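You operate a simulated robot arm through the tools that you are given. There is no shell and no other tool. Be economical: measure what you need, move in short steps, check, and stop when the job is done.

You run a simulated robot arm. Do the job below in one go: nothing can be reset, and whatever is moved stays where it is left.

JOB
Fetch the bush from the top of the blue bench and set it on top of the silver steel disc there.

The check looks at the end state, three seconds after you hand in, the way a careful person would. Anything else that was tipped, shoved, dropped, spilled or broken makes it a failure.

ROBOT AND FRAMES
A 7-joint arm with a two-finger parallel gripper, fixed in place. Base frame: the origin is at the foot of the arm, x ahead of it, y to its left, z up; the work surface is at about z = 0. Units: mm, degrees, N and s.
With the tool pointing down near the work surface it reaches from about 220 to 580 mm from the base axis. Its first joint turns from -66.0 to 66.0 degrees. Payload 2.5 kg.
The TCP is the grasp point between the finger pads, 23 mm short of the fingertips. In the tool frame z runs along the fingers and y along their closing line. The gripper opens to 94 mm. The fingers are 38 mm wide and 10 mm thick; the gripper's body (54 by 96 mm) begins 39 mm behind the TCP.
Orientation is told as [roll, pitch, yaw] about the base's x, y, z axes, in that order, counted from this pose: with the fingers straight down and closing along the base's y, the tool's x points along the base's -x, its y along +y and its z along -z.

CONTROLS
- The arm moves only by the tool apply_moves. Its arguments are lists of equal length, an entry for each row: "rot": the turn, a rotation vector about the tool's x, y, z in degrees, a list of three; "dp": the shift along the tool's x, y, z in mm, a list of three; "gripper": the gripper command, from -1 (fully open) to 1 (shut), values between in proportion. In form: {"rot": [[wx, wy, wz], ...], "dp": [[dx, dy, dz], ...], "gripper": [gripper, ...]}. A call has 1 to 12 rows; each row is the pose to reach, as a shift and turn from the pose commanded when the call began, along the tool's axes at that moment. A row lasts 0.2 s, in which the tool goes at most 50 mm and 8.6 degrees; a call with a longer step from one row to the next is refused whole, and so is a gripper value outside its range. Where a pose cannot be reached the arm comes as near as it can. A force on the tool above 40 N (or 10 N above the force at the start of the call, whichever is more), or a blocked arm, ends the call early, and 0.2 s more pass. The fingers move at their own pace (about 108 mm/s each) and stop on an object; they squeeze with about 40 N. The grip force told is the motor's: it shows also when the fingers shut on nothing. Time passes only in rows, and 0.2 s behind the last, so rows that repeat a pose let the fingers close. The reply holds the time, the measured pose of the TCP, the force on the tool along the base axes, the opening and the grip force, in the units named above and with some noise, and new pictures: "views" is both (left out), scene, wrist or none.
- Cameras (640 x 400 px; columns grow to the right, rows downward): "scene" is fixed at [121.7, -408.5, 542.1]; the picture's right is [0.82, -0.58, 0.00], its down [-0.33, -0.47, -0.81] and it looks along [0.47, 0.67, -0.58] (base axes); focal length 310 px, centre (320, 200). "wrist" rides on the gripper at [-39, 0, -44] in the tool frame; the picture's right is [0.00, -1.00, 0.00], its down [0.97, 0.00, -0.24] and it looks along [0.24, 0.00, 0.97] (tool axes); focal length 218 px, centre (320, 200). There is no depth. A picture from a camera that has moved, and an enlarged one, comes with that camera's place and axes in the base frame and with its lens.
- close_up(camera, box): a new picture of the part [left, top, right, bottom] of that camera's present view, enlarged. No time passes.
- hand_in(): hands the job in; it is judged then, once.

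Work in short steps. Places have to be worked out from the pictures, the camera data and where the tool is seen: move nearer, look again, correct. Check each grasp and each placing, and mend what went wrong. You have 90 turns and 170 pictures in all, those below and enlarged ones among them. Open the gripper and draw the arm clear of the work before you hand the job in, unless the task says otherwise; then end with one line.

The tools are called after "Request:" as name(argument=value, ...) on one line, values as JSON. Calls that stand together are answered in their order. apply_moves: Moves the arm, as the interface text tells. Its arguments: {"type":"object","properties":{"rot":{"type":"array","items":{"type":"array","items":{"type":"number"}}},"dp":{"type":"array","items":{"type":"array","items":{"type":"number"}}},"gripper":{"type":"array","items":{"type":"number"}},"views":{"type":"string","enum":["both","scene","wrist","none"]}},"required":["rot","dp","gripper"]} The other tools are called the same way: close_up (camera, box) takes an enlarged picture of a part of a camera's view; hand_in () hands the job in.

At the start:

```text
time: 0.0
position: [376.1, -27.8, 270.4]
orientation: [0.1, -0.1, -0.1]
wrist_force: [0.1, -0.1, -0.1]
opening: 94.0
finger_force: 0.0
```

scene: 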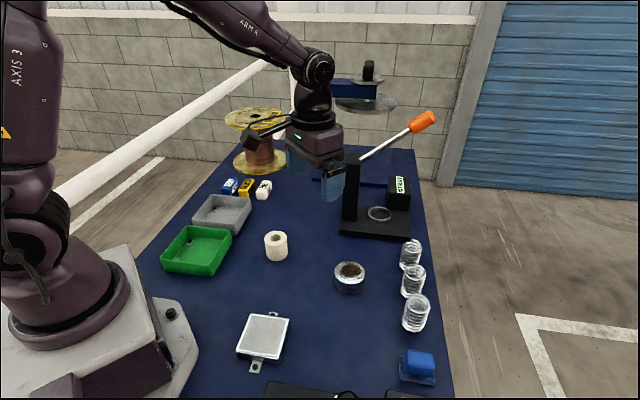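
wrist: 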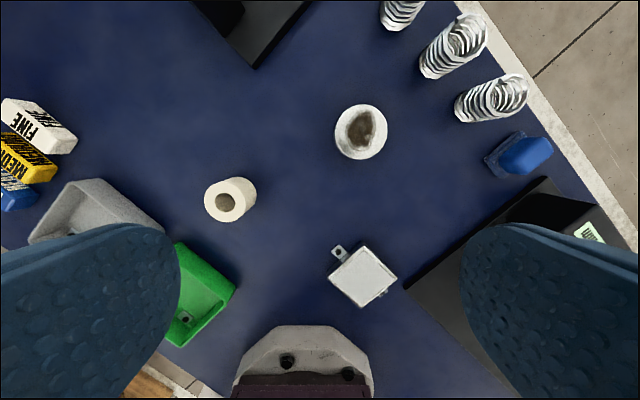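

I'll take close-ups to identify the bush and the steel disc.

Request:
close_up(camera="scene", box=[220, 40, 460, 190])

Request:
close_up(camera="scene", box=[220, 220, 460, 400])

Request:
close_up(camera="wrist", box=[180, 80, 420, 320])

```text
2.67 times, centred on (340, 115) of scene
camera zoom: at [121.7, -408.5, 542.1], right [0.82, -0.58, 0.0], down [-0.33, -0.47, -0.81], along [0.47, 0.67, -0.58], focal length 828 px, centre (267, 427)
```

zoom: 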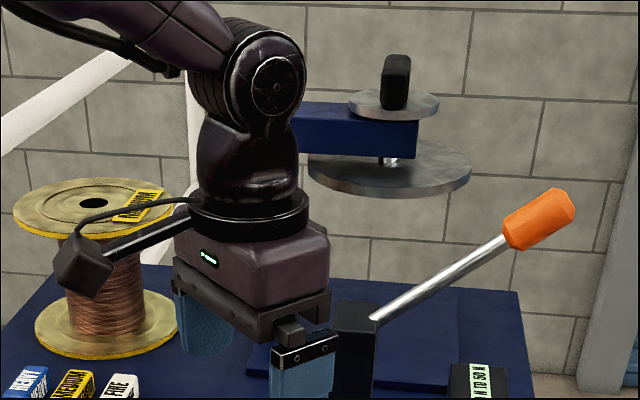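

```text
2.22 times, centred on (340, 310) of scene
camera zoom: at [121.7, -408.5, 542.1], right [0.82, -0.58, 0.0], down [-0.33, -0.47, -0.81], along [0.47, 0.67, -0.58], focal length 690 px, centre (276, -44)
```

zoom: 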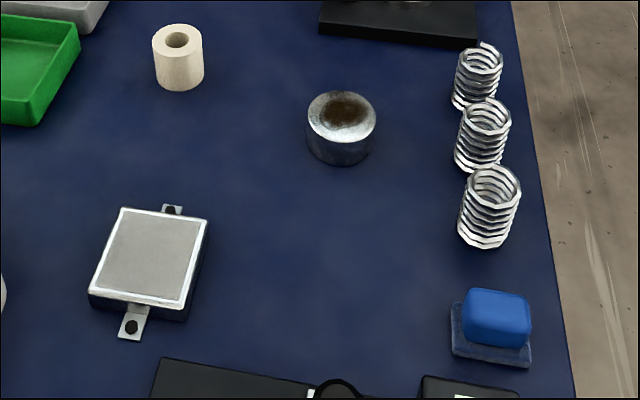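

```text
1.67 times, centred on (300, 200) of wrist
camera zoom: at [416.7, -27.3, 314.6], right [0.0, -1.0, 0.0], down [-0.97, 0.0, 0.24], along [-0.24, 0.0, -0.97], focal length 364 px, centre (353, 200)
```

zoom: 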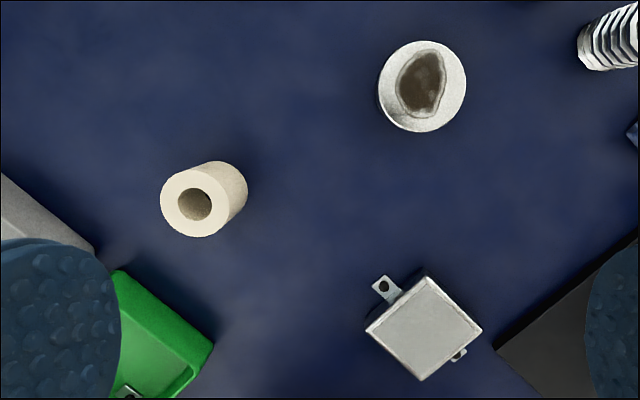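

The bush is the cream sleeve at about (348, 93, top ~50). The silver disc is the stained steel slug at about (433, -77, top ~42). I'll move over the bush and look again.

Request:
apply_moves(rot=[[0, 0, 0], [0, 0, 0], [0, 0, 0], [0, 0, 0], [0, 0, 0]], dp=[[7, 30, 30], [14, 60, 60], [21, 90, 90], [28, 121, 120], [28, 121, 120]], gripper=[-1, -1, -1, -1, -1])

```text
time: 1.2
position: [347.6, 94.6, 150.5]
orientation: [0.0, 0.0, 0.0]
wrist_force: [0.1, -0.1, -0.1]
opening: 93.9
finger_force: 0.0
camera wrist: at [388.2, 93.5, 194.3], right [0.0, -1.0, 0.0], down [-0.97, 0.0, 0.24], along [-0.24, 0.0, -0.97], focal length 218 px, centre (320, 200)
```

scene: 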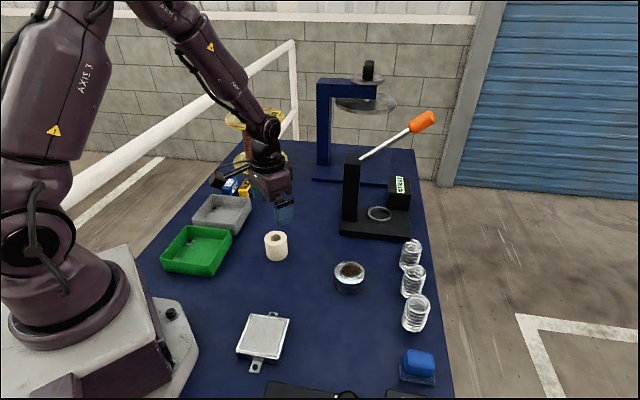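
wrist: 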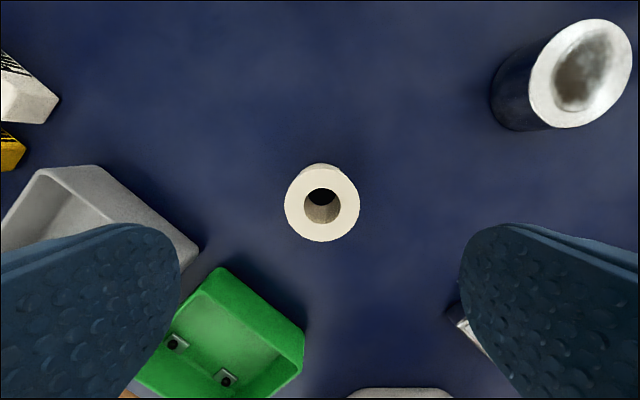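

The bush is centred at about (349, 92), about 51 mm across and 50 mm high. I'll go down to z≈33 and close.

Request:
apply_moves(rot=[[0, 0, 0], [0, 0, 0], [0, 0, 0], [0, 0, 0], [0, 0, 0]], dp=[[-2, -1.5, 30], [-2, -1.5, 60], [-2, -1.5, 90], [-2, -1.5, 116], [-2, -1.5, 116]], gripper=[-1, -1, -1, -1, -1])

Request:
close_up(camera="scene", box=[200, 180, 380, 300])

```text
time: 2.4
position: [350.5, 92.4, 34.4]
orientation: [0.0, 0.0, 0.1]
wrist_force: [-0.1, -1.0, 0.6]
opening: 94.1
finger_force: 0.1
camera wrist: at [390.6, 92.6, 78.4], right [0.0, -1.0, 0.0], down [-0.97, 0.0, 0.24], along [-0.24, 0.0, -0.97], focal length 218 px, centre (320, 200)
```

scene: 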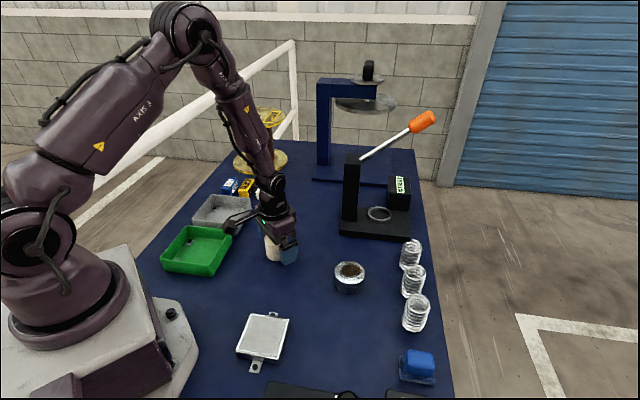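
wrist: 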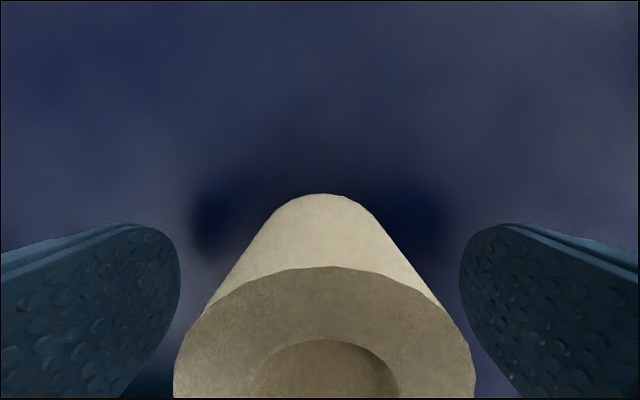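

```text
3.33 times, centred on (290, 240) of scene
camera zoom: at [121.7, -408.5, 542.1], right [0.82, -0.58, 0.0], down [-0.33, -0.47, -0.81], along [0.47, 0.67, -0.58], focal length 1034 px, centre (420, 67)
```

zoom: 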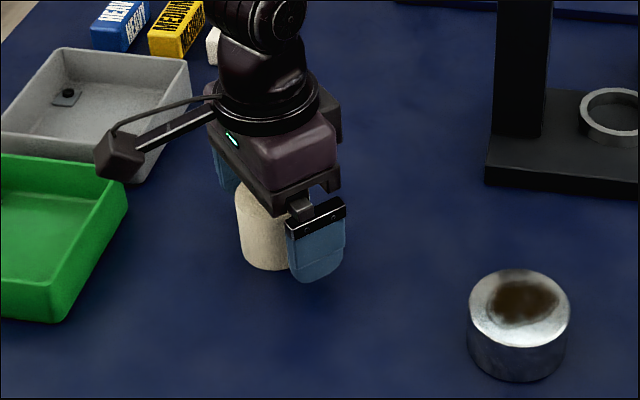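

The bush sits centred between the fingers, so I'll close on it.

Request:
apply_moves(rot=[[0, 0, 0], [0, 0, 0], [0, 0, 0], [0, 0, 0]], dp=[[0, 0, 0], [0, 0, 0], [0, 0, 0], [0, 0, 0]], gripper=[-0.4, 0.2, 1, 1], views="wrist")

```text
time: 3.4
position: [349.8, 93.6, 34.2]
orientation: [-0.1, -0.1, 0.0]
wrist_force: [-0.5, 0.1, 0.8]
opening: 51.0
finger_force: 40.0
camera wrist: at [390.6, 92.6, 78.8], right [0.0, -1.0, 0.0], down [-0.97, 0.0, 0.24], along [-0.24, 0.0, -0.97], focal length 218 px, centre (320, 200)
```

wrist: 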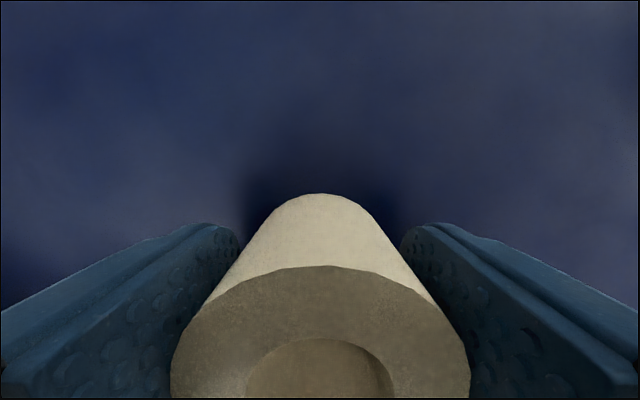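

The bush is held at 51 mm opening and 40 N. I'll lift straight up first and check the weight and grip.

Request:
apply_moves(rot=[[0, 0, 0], [0, 0, 0], [0, 0, 0], [0, 0, 0], [0, 0, 0], [0, 0, 0], [0, 0, 0]], dp=[[0, 0, -5], [0, 0, -20], [0, 0, -40], [0, 0, -60], [0, 0, -80], [0, 0, -100], [0, 0, -100]], gripper=[1, 1, 1, 1, 1, 1, 1])

Request:
close_up(camera="scene", box=[220, 180, 400, 300])

```text
time: 5.0
position: [351.1, 90.1, 135.0]
orientation: [0.1, -0.1, -0.1]
wrist_force: [-0.3, -0.4, -1.0]
opening: 51.3
finger_force: 40.0
camera wrist: at [391.1, 91.6, 179.0], right [0.0, -1.0, 0.0], down [-0.97, 0.0, 0.24], along [-0.24, 0.0, -0.97], focal length 218 px, centre (320, 200)
```

scene: 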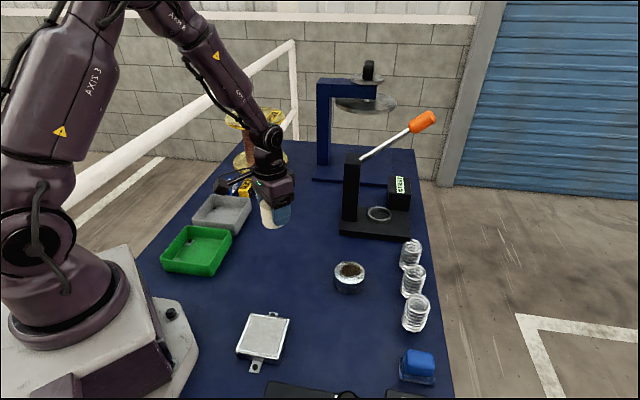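
wrist: 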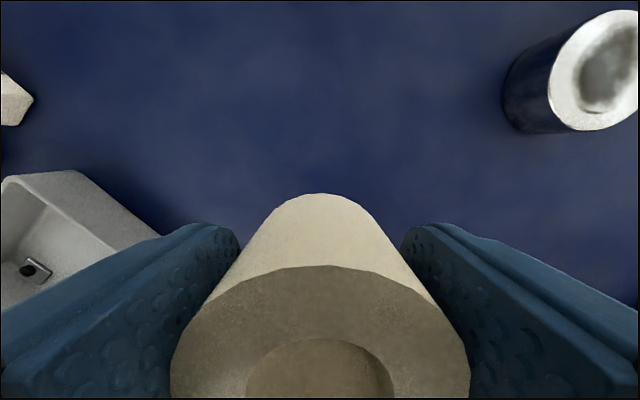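

```text
3.33 times, centred on (310, 240) of scene
camera zoom: at [121.7, -408.5, 542.1], right [0.82, -0.58, 0.0], down [-0.33, -0.47, -0.81], along [0.47, 0.67, -0.58], focal length 1034 px, centre (353, 67)
```

zoom: 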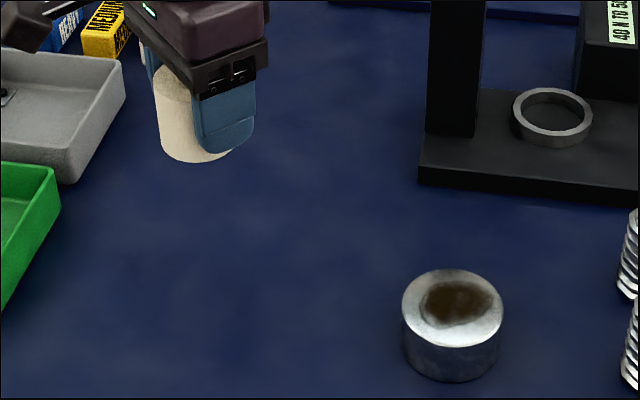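

The bush is held firmly. I'll carry it over to a spot just short of the disc and measure the disc from the wrist camera.

Request:
apply_moves(rot=[[0, 0, 0], [0, 0, 0], [0, 0, 0], [0, 0, 0], [0, 0, 0], [0, 0, 0], [0, 0, 0]], dp=[[-4, -28, -10], [-8, -56, -15], [-12, -84, -15], [-16, -112, -15], [-20, -140, -15], [-25, -169, -15], [-25, -169, -15]], gripper=[1, 1, 1, 1, 1, 1, 1])

Request:
close_up(camera="wrist", box=[220, 0, 420, 260])

```text
time: 6.6
position: [376.7, -77.9, 149.1]
orientation: [0.0, 0.0, 0.0]
wrist_force: [0.1, 1.4, -0.9]
opening: 51.3
finger_force: 39.7
camera wrist: at [415.6, -77.8, 193.5], right [0.0, -1.0, 0.0], down [-0.97, 0.0, 0.24], along [-0.24, 0.0, -0.97], focal length 218 px, centre (320, 200)
```

scene: 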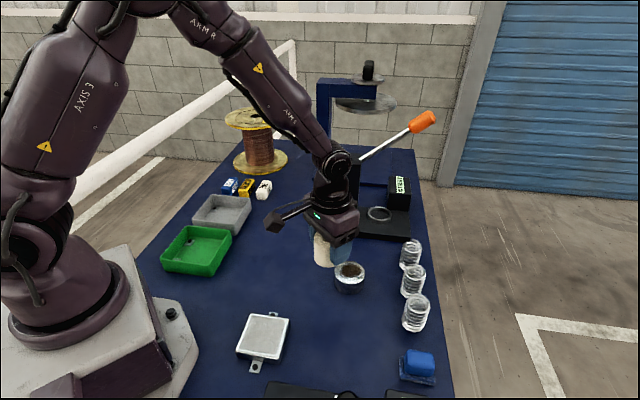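
wrist: 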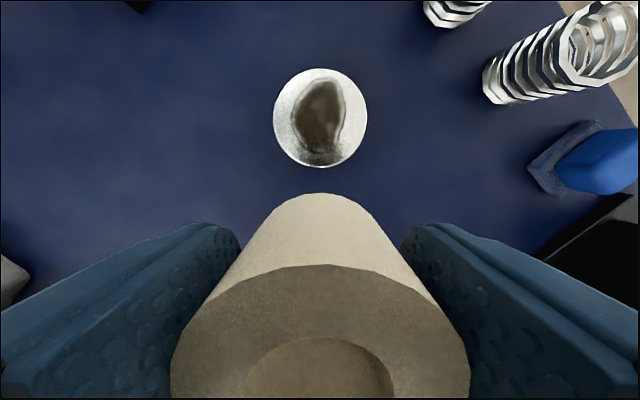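

```text
1.54 times, centred on (320, 130) of wrist
camera zoom: at [415.6, -77.8, 193.5], right [0.0, -1.0, 0.0], down [-0.97, 0.0, 0.24], along [-0.24, 0.0, -0.97], focal length 336 px, centre (320, 308)
```

zoom: 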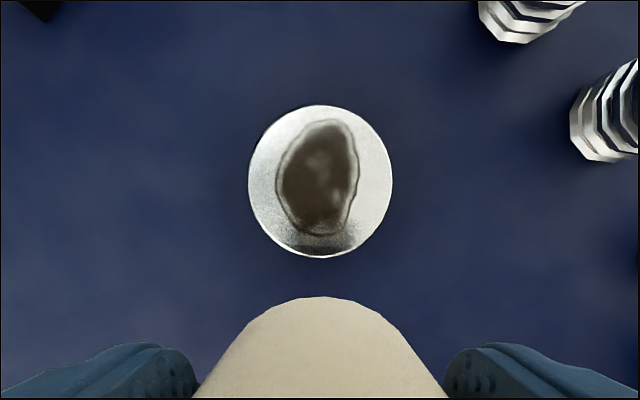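

The disc centre is at (434, -78), about 62 mm across, top at roughly 40 mm. The bush sits about 3 mm behind the TCP. I'll move over the disc and part way down.

Request:
apply_moves(rot=[[0, 0, 0], [0, 0, 0], [0, 0, 0], [0, 0, 0], [0, 0, 0], [0, 0, 0]], dp=[[-20, 0, 0], [-40, 0, 0], [-61, 0, 0], [-61, 0, 25], [-61, 0, 55], [-61, 0, 55]], gripper=[1, 1, 1, 1, 1, 1])

Request:
close_up(camera="scene", box=[290, 200, 410, 310])

```text
time: 8.0
position: [437.3, -77.3, 94.3]
orientation: [0.0, 0.0, -0.1]
wrist_force: [0.2, 0.0, -0.7]
opening: 51.0
finger_force: 40.3
camera wrist: at [477.1, -77.4, 138.1], right [0.0, -1.0, 0.0], down [-0.97, 0.0, 0.24], along [-0.24, 0.0, -0.97], focal length 218 px, centre (320, 200)
```

scene: 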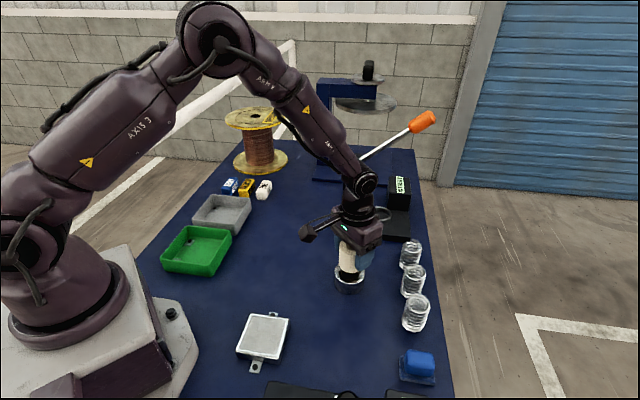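
wrist: 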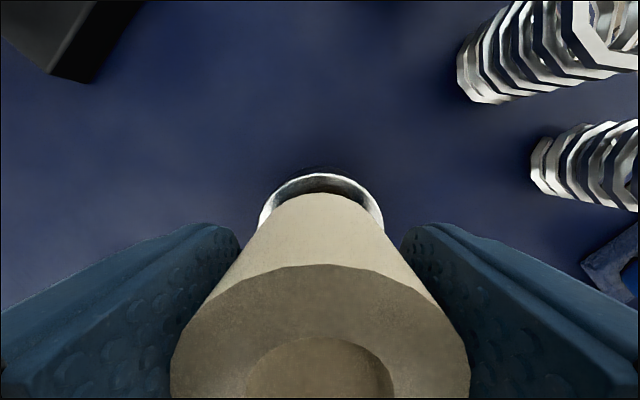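

```text
3.64 times, centred on (350, 255) of scene
camera zoom: at [121.7, -408.5, 542.1], right [0.82, -0.58, 0.0], down [-0.33, -0.47, -0.81], along [0.47, 0.67, -0.58], focal length 1129 px, centre (211, 0)
```

zoom: 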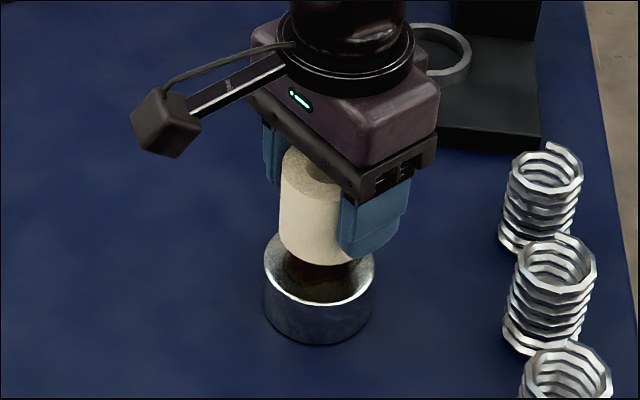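

The alignment is good. I'll lower towards contact, with the last part slow.

Request:
apply_moves(rot=[[0, 0, 0], [0, 0, 0], [0, 0, 0], [0, 0, 0], [0, 0, 0]], dp=[[0, 0, 8], [0, 0, 14], [0, 0, 16], [0, 0, 17], [0, 0, 17]], gripper=[1, 1, 1, 1, 1], views="scene")

Request:
close_up(camera="scene", box=[310, 225, 390, 300])

```text
time: 9.2
position: [437.0, -77.2, 77.7]
orientation: [0.0, 0.0, 0.1]
wrist_force: [0.6, 0.2, -0.9]
opening: 50.8
finger_force: 40.1
```

scene: 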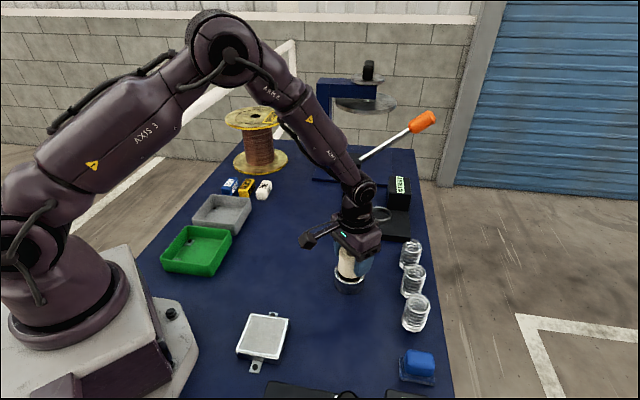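

```text
5.33 times, centred on (350, 262) of scene
camera zoom: at [121.7, -408.5, 542.1], right [0.82, -0.58, 0.0], down [-0.33, -0.47, -0.81], along [0.47, 0.67, -0.58], focal length 1655 px, centre (160, -133)
```

zoom: 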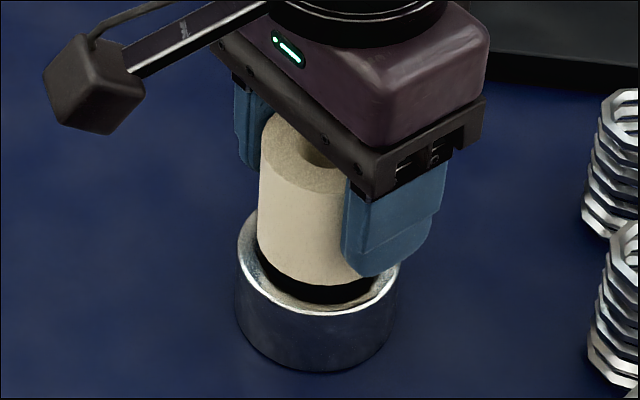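

There's still a small gap with no contact force. I'll continue in 1 mm steps.

Request:
apply_moves(rot=[[0, 0, 0], [0, 0, 0], [0, 0, 0], [0, 0, 0]], dp=[[0, 0, 1], [0, 0, 2], [0, 0, 3], [0, 0, 3]], gripper=[1, 1, 1, 1], views="none")

Request:
close_up(camera="scene", box=[310, 225, 390, 300])

```text
time: 10.2
position: [436.2, -76.8, 74.8]
orientation: [0.1, 0.0, 0.1]
wrist_force: [-0.5, 0.2, -0.3]
opening: 50.9
finger_force: 40.2
```

```text
5.33 times, centred on (350, 262) of scene
camera zoom: at [121.7, -408.5, 542.1], right [0.82, -0.58, 0.0], down [-0.33, -0.47, -0.81], along [0.47, 0.67, -0.58], focal length 1655 px, centre (160, -133)
```

zoom: 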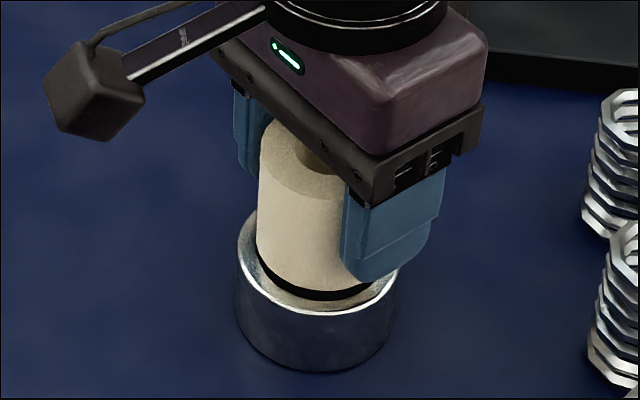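

About 2–3 mm is left, judging by the reflection gap. I'll keep stepping.

Request:
apply_moves(rot=[[0, 0, 0], [0, 0, 0], [0, 0, 0]], dp=[[0, 0, 1], [0, 0, 2], [0, 0, 2]], gripper=[1, 1, 1], views="none")

Request:
close_up(camera="scene", box=[310, 225, 390, 300])

```text
time: 11.0
position: [436.3, -76.9, 72.1]
orientation: [0.1, 0.0, 0.0]
wrist_force: [0.4, -0.3, -0.1]
opening: 51.1
finger_force: 39.5
```

```text
5.33 times, centred on (350, 262) of scene
camera zoom: at [121.7, -408.5, 542.1], right [0.82, -0.58, 0.0], down [-0.33, -0.47, -0.81], along [0.47, 0.67, -0.58], focal length 1655 px, centre (160, -133)
```

zoom: 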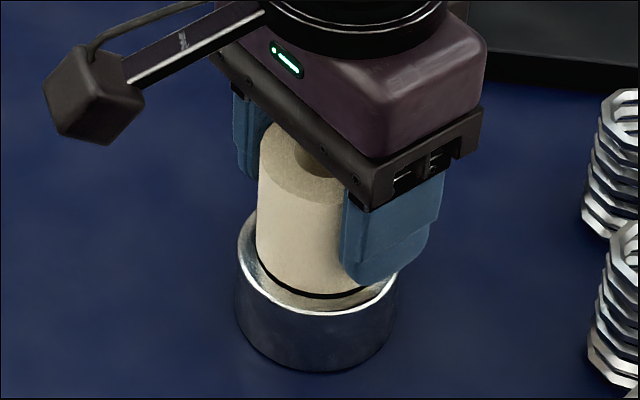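

The gap is now about 1–2 mm, so I'll step on in 0.5 mm increments.

Request:
apply_moves(rot=[[0, 0, 0], [0, 0, 0], [0, 0, 0]], dp=[[0, 0, 0.5], [0, 0, 1], [0, 0, 1]], gripper=[1, 1, 1], views="none")

Request:
close_up(camera="scene", box=[310, 225, 390, 300])

```text
time: 11.8
position: [437.5, -76.9, 71.3]
orientation: [0.0, 0.1, 0.0]
wrist_force: [0.3, 0.7, -0.7]
opening: 51.1
finger_force: 40.4
```

```text
5.33 times, centred on (350, 262) of scene
camera zoom: at [121.7, -408.5, 542.1], right [0.82, -0.58, 0.0], down [-0.33, -0.47, -0.81], along [0.47, 0.67, -0.58], focal length 1655 px, centre (160, -133)
```

zoom: 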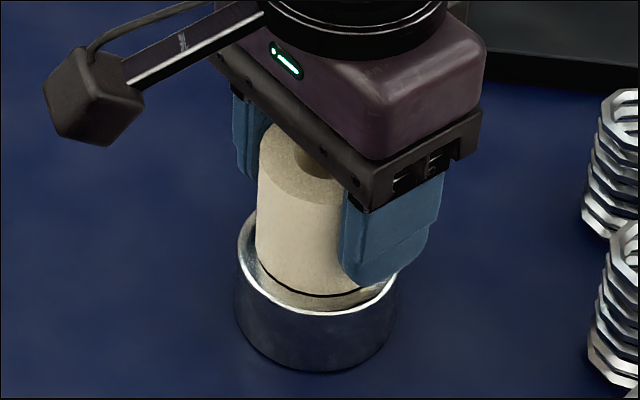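

A thin dark line remains and the force is still zero. Another 1 mm in half steps.

Request:
apply_moves(rot=[[0, 0, 0], [0, 0, 0], [0, 0, 0]], dp=[[0, 0, 0.5], [0, 0, 1], [0, 0, 1]], gripper=[1, 1, 1], views="none")

Request:
close_up(camera="scene", box=[310, 225, 390, 300])

```text
time: 12.6
position: [436.3, -76.3, 71.0]
orientation: [-0.1, 0.0, 0.0]
wrist_force: [0.4, -0.2, -0.2]
opening: 51.2
finger_force: 39.7
```

```text
5.33 times, centred on (350, 262) of scene
camera zoom: at [121.7, -408.5, 542.1], right [0.82, -0.58, 0.0], down [-0.33, -0.47, -0.81], along [0.47, 0.67, -0.58], focal length 1655 px, centre (160, -133)
```

zoom: 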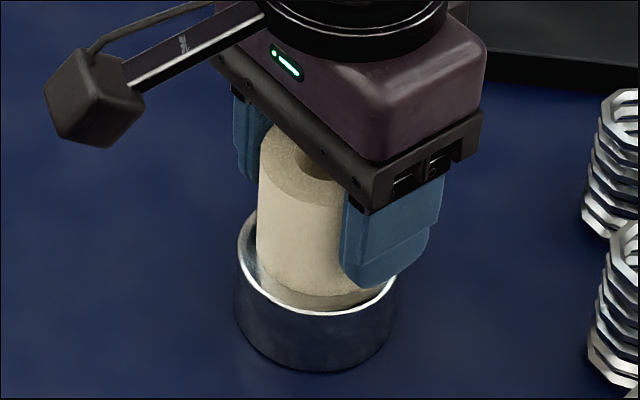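

The dark line has vanished, so contact is close. A half millimetre more should show in the force.

Request:
apply_moves(rot=[[0, 0, 0], [0, 0, 0]], dp=[[0, 0, 0.5], [0, 0, 0.5]], gripper=[1, 1], views="wrist")

Request:
close_up(camera="scene", box=[310, 225, 390, 300])

```text
time: 13.2
position: [436.9, -77.3, 70.7]
orientation: [-0.1, 0.0, 0.0]
wrist_force: [-3.9, -0.3, 7.8]
opening: 51.0
finger_force: 39.4
camera wrist: at [476.8, -77.0, 114.7], right [0.0, -1.0, 0.0], down [-0.97, 0.0, 0.24], along [-0.24, 0.0, -0.97], focal length 218 px, centre (320, 200)
```

wrist: 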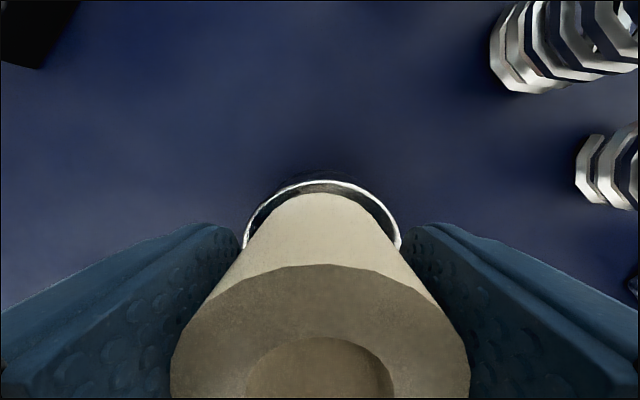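

```text
5.33 times, centred on (350, 262) of scene
camera zoom: at [121.7, -408.5, 542.1], right [0.82, -0.58, 0.0], down [-0.33, -0.47, -0.81], along [0.47, 0.67, -0.58], focal length 1655 px, centre (160, -133)
```

zoom: 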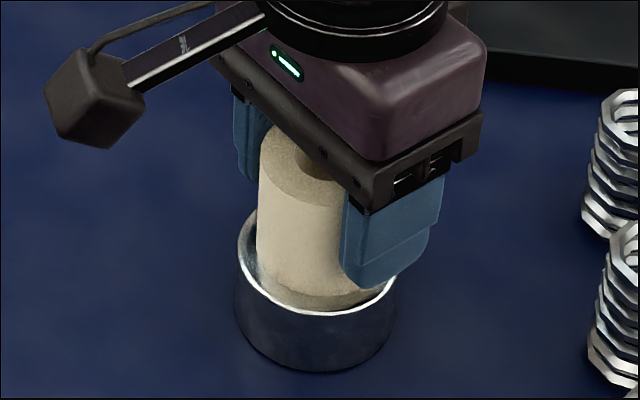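

Contact is confirmed at 8 N. I'll open the fingers gradually.

Request:
apply_moves(rot=[[0, 0, 0], [0, 0, 0], [0, 0, 0], [0, 0, 0], [0, 0, 0], [0, 0, 0]], dp=[[0, 0, 0], [0, 0, 0], [0, 0, 0], [0, 0, 0], [0, 0, 0], [0, 0, 0]], gripper=[0, -0.1, -0.15, -0.25, -0.5, -0.9])

Request:
close_up(camera="scene", box=[310, 225, 390, 300])

```text
time: 14.6
position: [437.4, -76.8, 70.7]
orientation: [0.0, 0.0, 0.0]
wrist_force: [0.4, -0.7, 0.3]
opening: 89.5
finger_force: 0.0
camera wrist: at [476.7, -76.9, 114.3], right [0.0, -1.0, 0.0], down [-0.97, 0.0, 0.24], along [-0.24, 0.0, -0.97], focal length 218 px, centre (320, 200)
```

scene: 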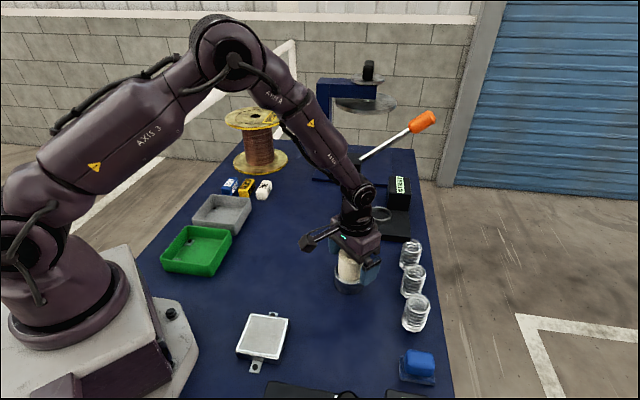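
wrist: 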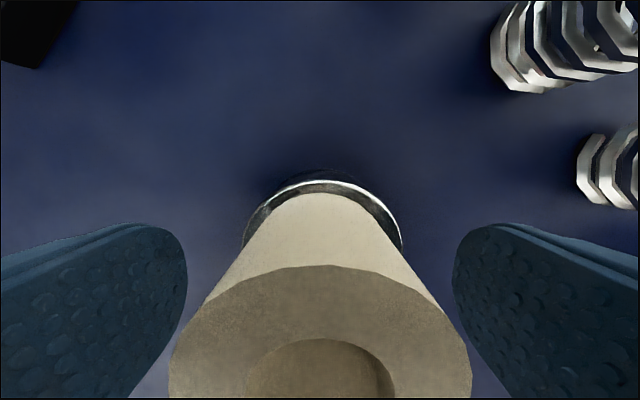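

```text
5.33 times, centred on (350, 262) of scene
camera zoom: at [121.7, -408.5, 542.1], right [0.82, -0.58, 0.0], down [-0.33, -0.47, -0.81], along [0.47, 0.67, -0.58], focal length 1655 px, centre (160, -133)
```

zoom: 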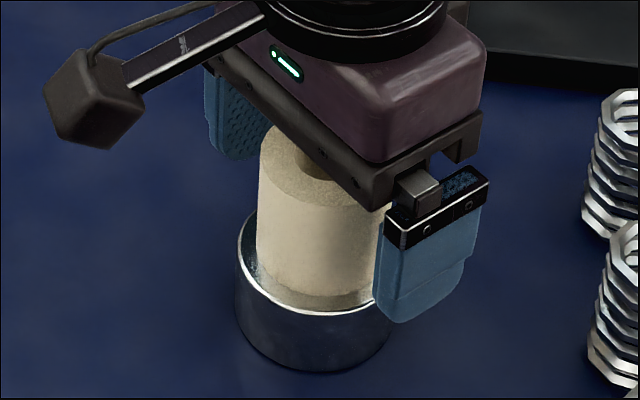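

The bush stands free on the disc. I'll rise straight up, then draw back.

Request:
apply_moves(rot=[[0, 0, 0], [0, 0, 0], [0, 0, 0], [0, 0, 0], [0, 0, 0], [0, 0, 0], [0, 0, 0], [0, 0, 0]], dp=[[0, 0, -10], [0, 0, -35], [0, 0, -65], [0, 0, -100], [0, 0, -140], [20, 20, -170], [40, 50, -190], [40, 50, -190]], gripper=[-1, -1, -1, -1, -1, -1, -1, -1])

Request:
close_up(camera="scene", box=[310, 225, 390, 300])

```text
time: 16.4
position: [396.1, -26.6, 260.1]
orientation: [0.0, 0.1, -0.1]
wrist_force: [-0.6, 0.1, -0.7]
opening: 94.0
finger_force: 0.1
camera wrist: at [436.1, -26.6, 304.1], right [0.0, -1.0, 0.0], down [-0.97, 0.0, 0.24], along [-0.24, 0.0, -0.97], focal length 218 px, centre (320, 200)
```

scene: 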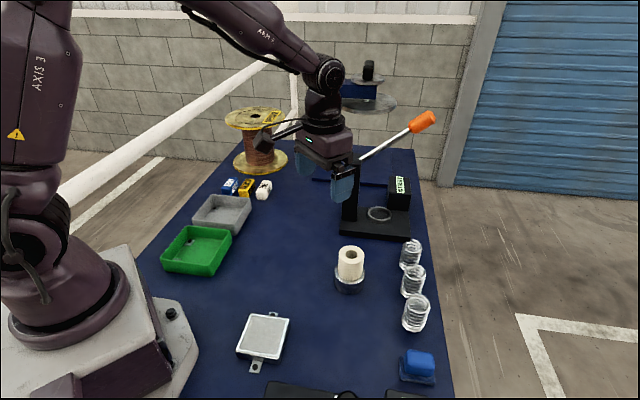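
wrist: 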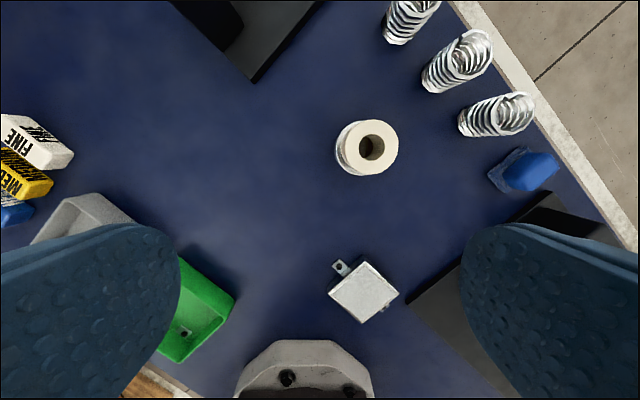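

```text
5.33 times, centred on (350, 262) of scene
camera zoom: at [121.7, -408.5, 542.1], right [0.82, -0.58, 0.0], down [-0.33, -0.47, -0.81], along [0.47, 0.67, -0.58], focal length 1655 px, centre (160, -133)
```

zoom: 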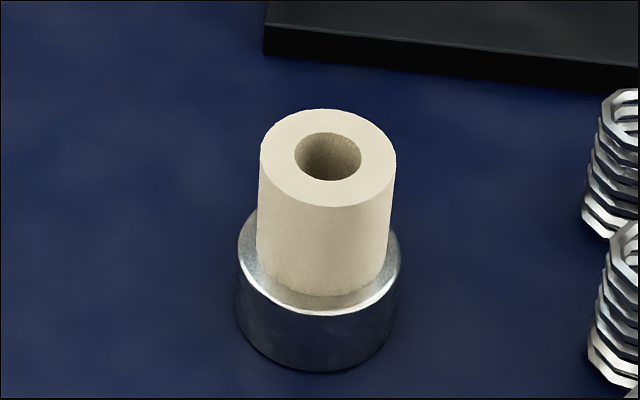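

The bush stands upright and centred on the disc. The gripper is open and clear, and nothing else has moved.

Request:
hand_in()

```text
The job is handed in.
```

The bush is standing upright and centred on the silver steel disc, the arm is drawn clear with the gripper open, and the job is handed in.
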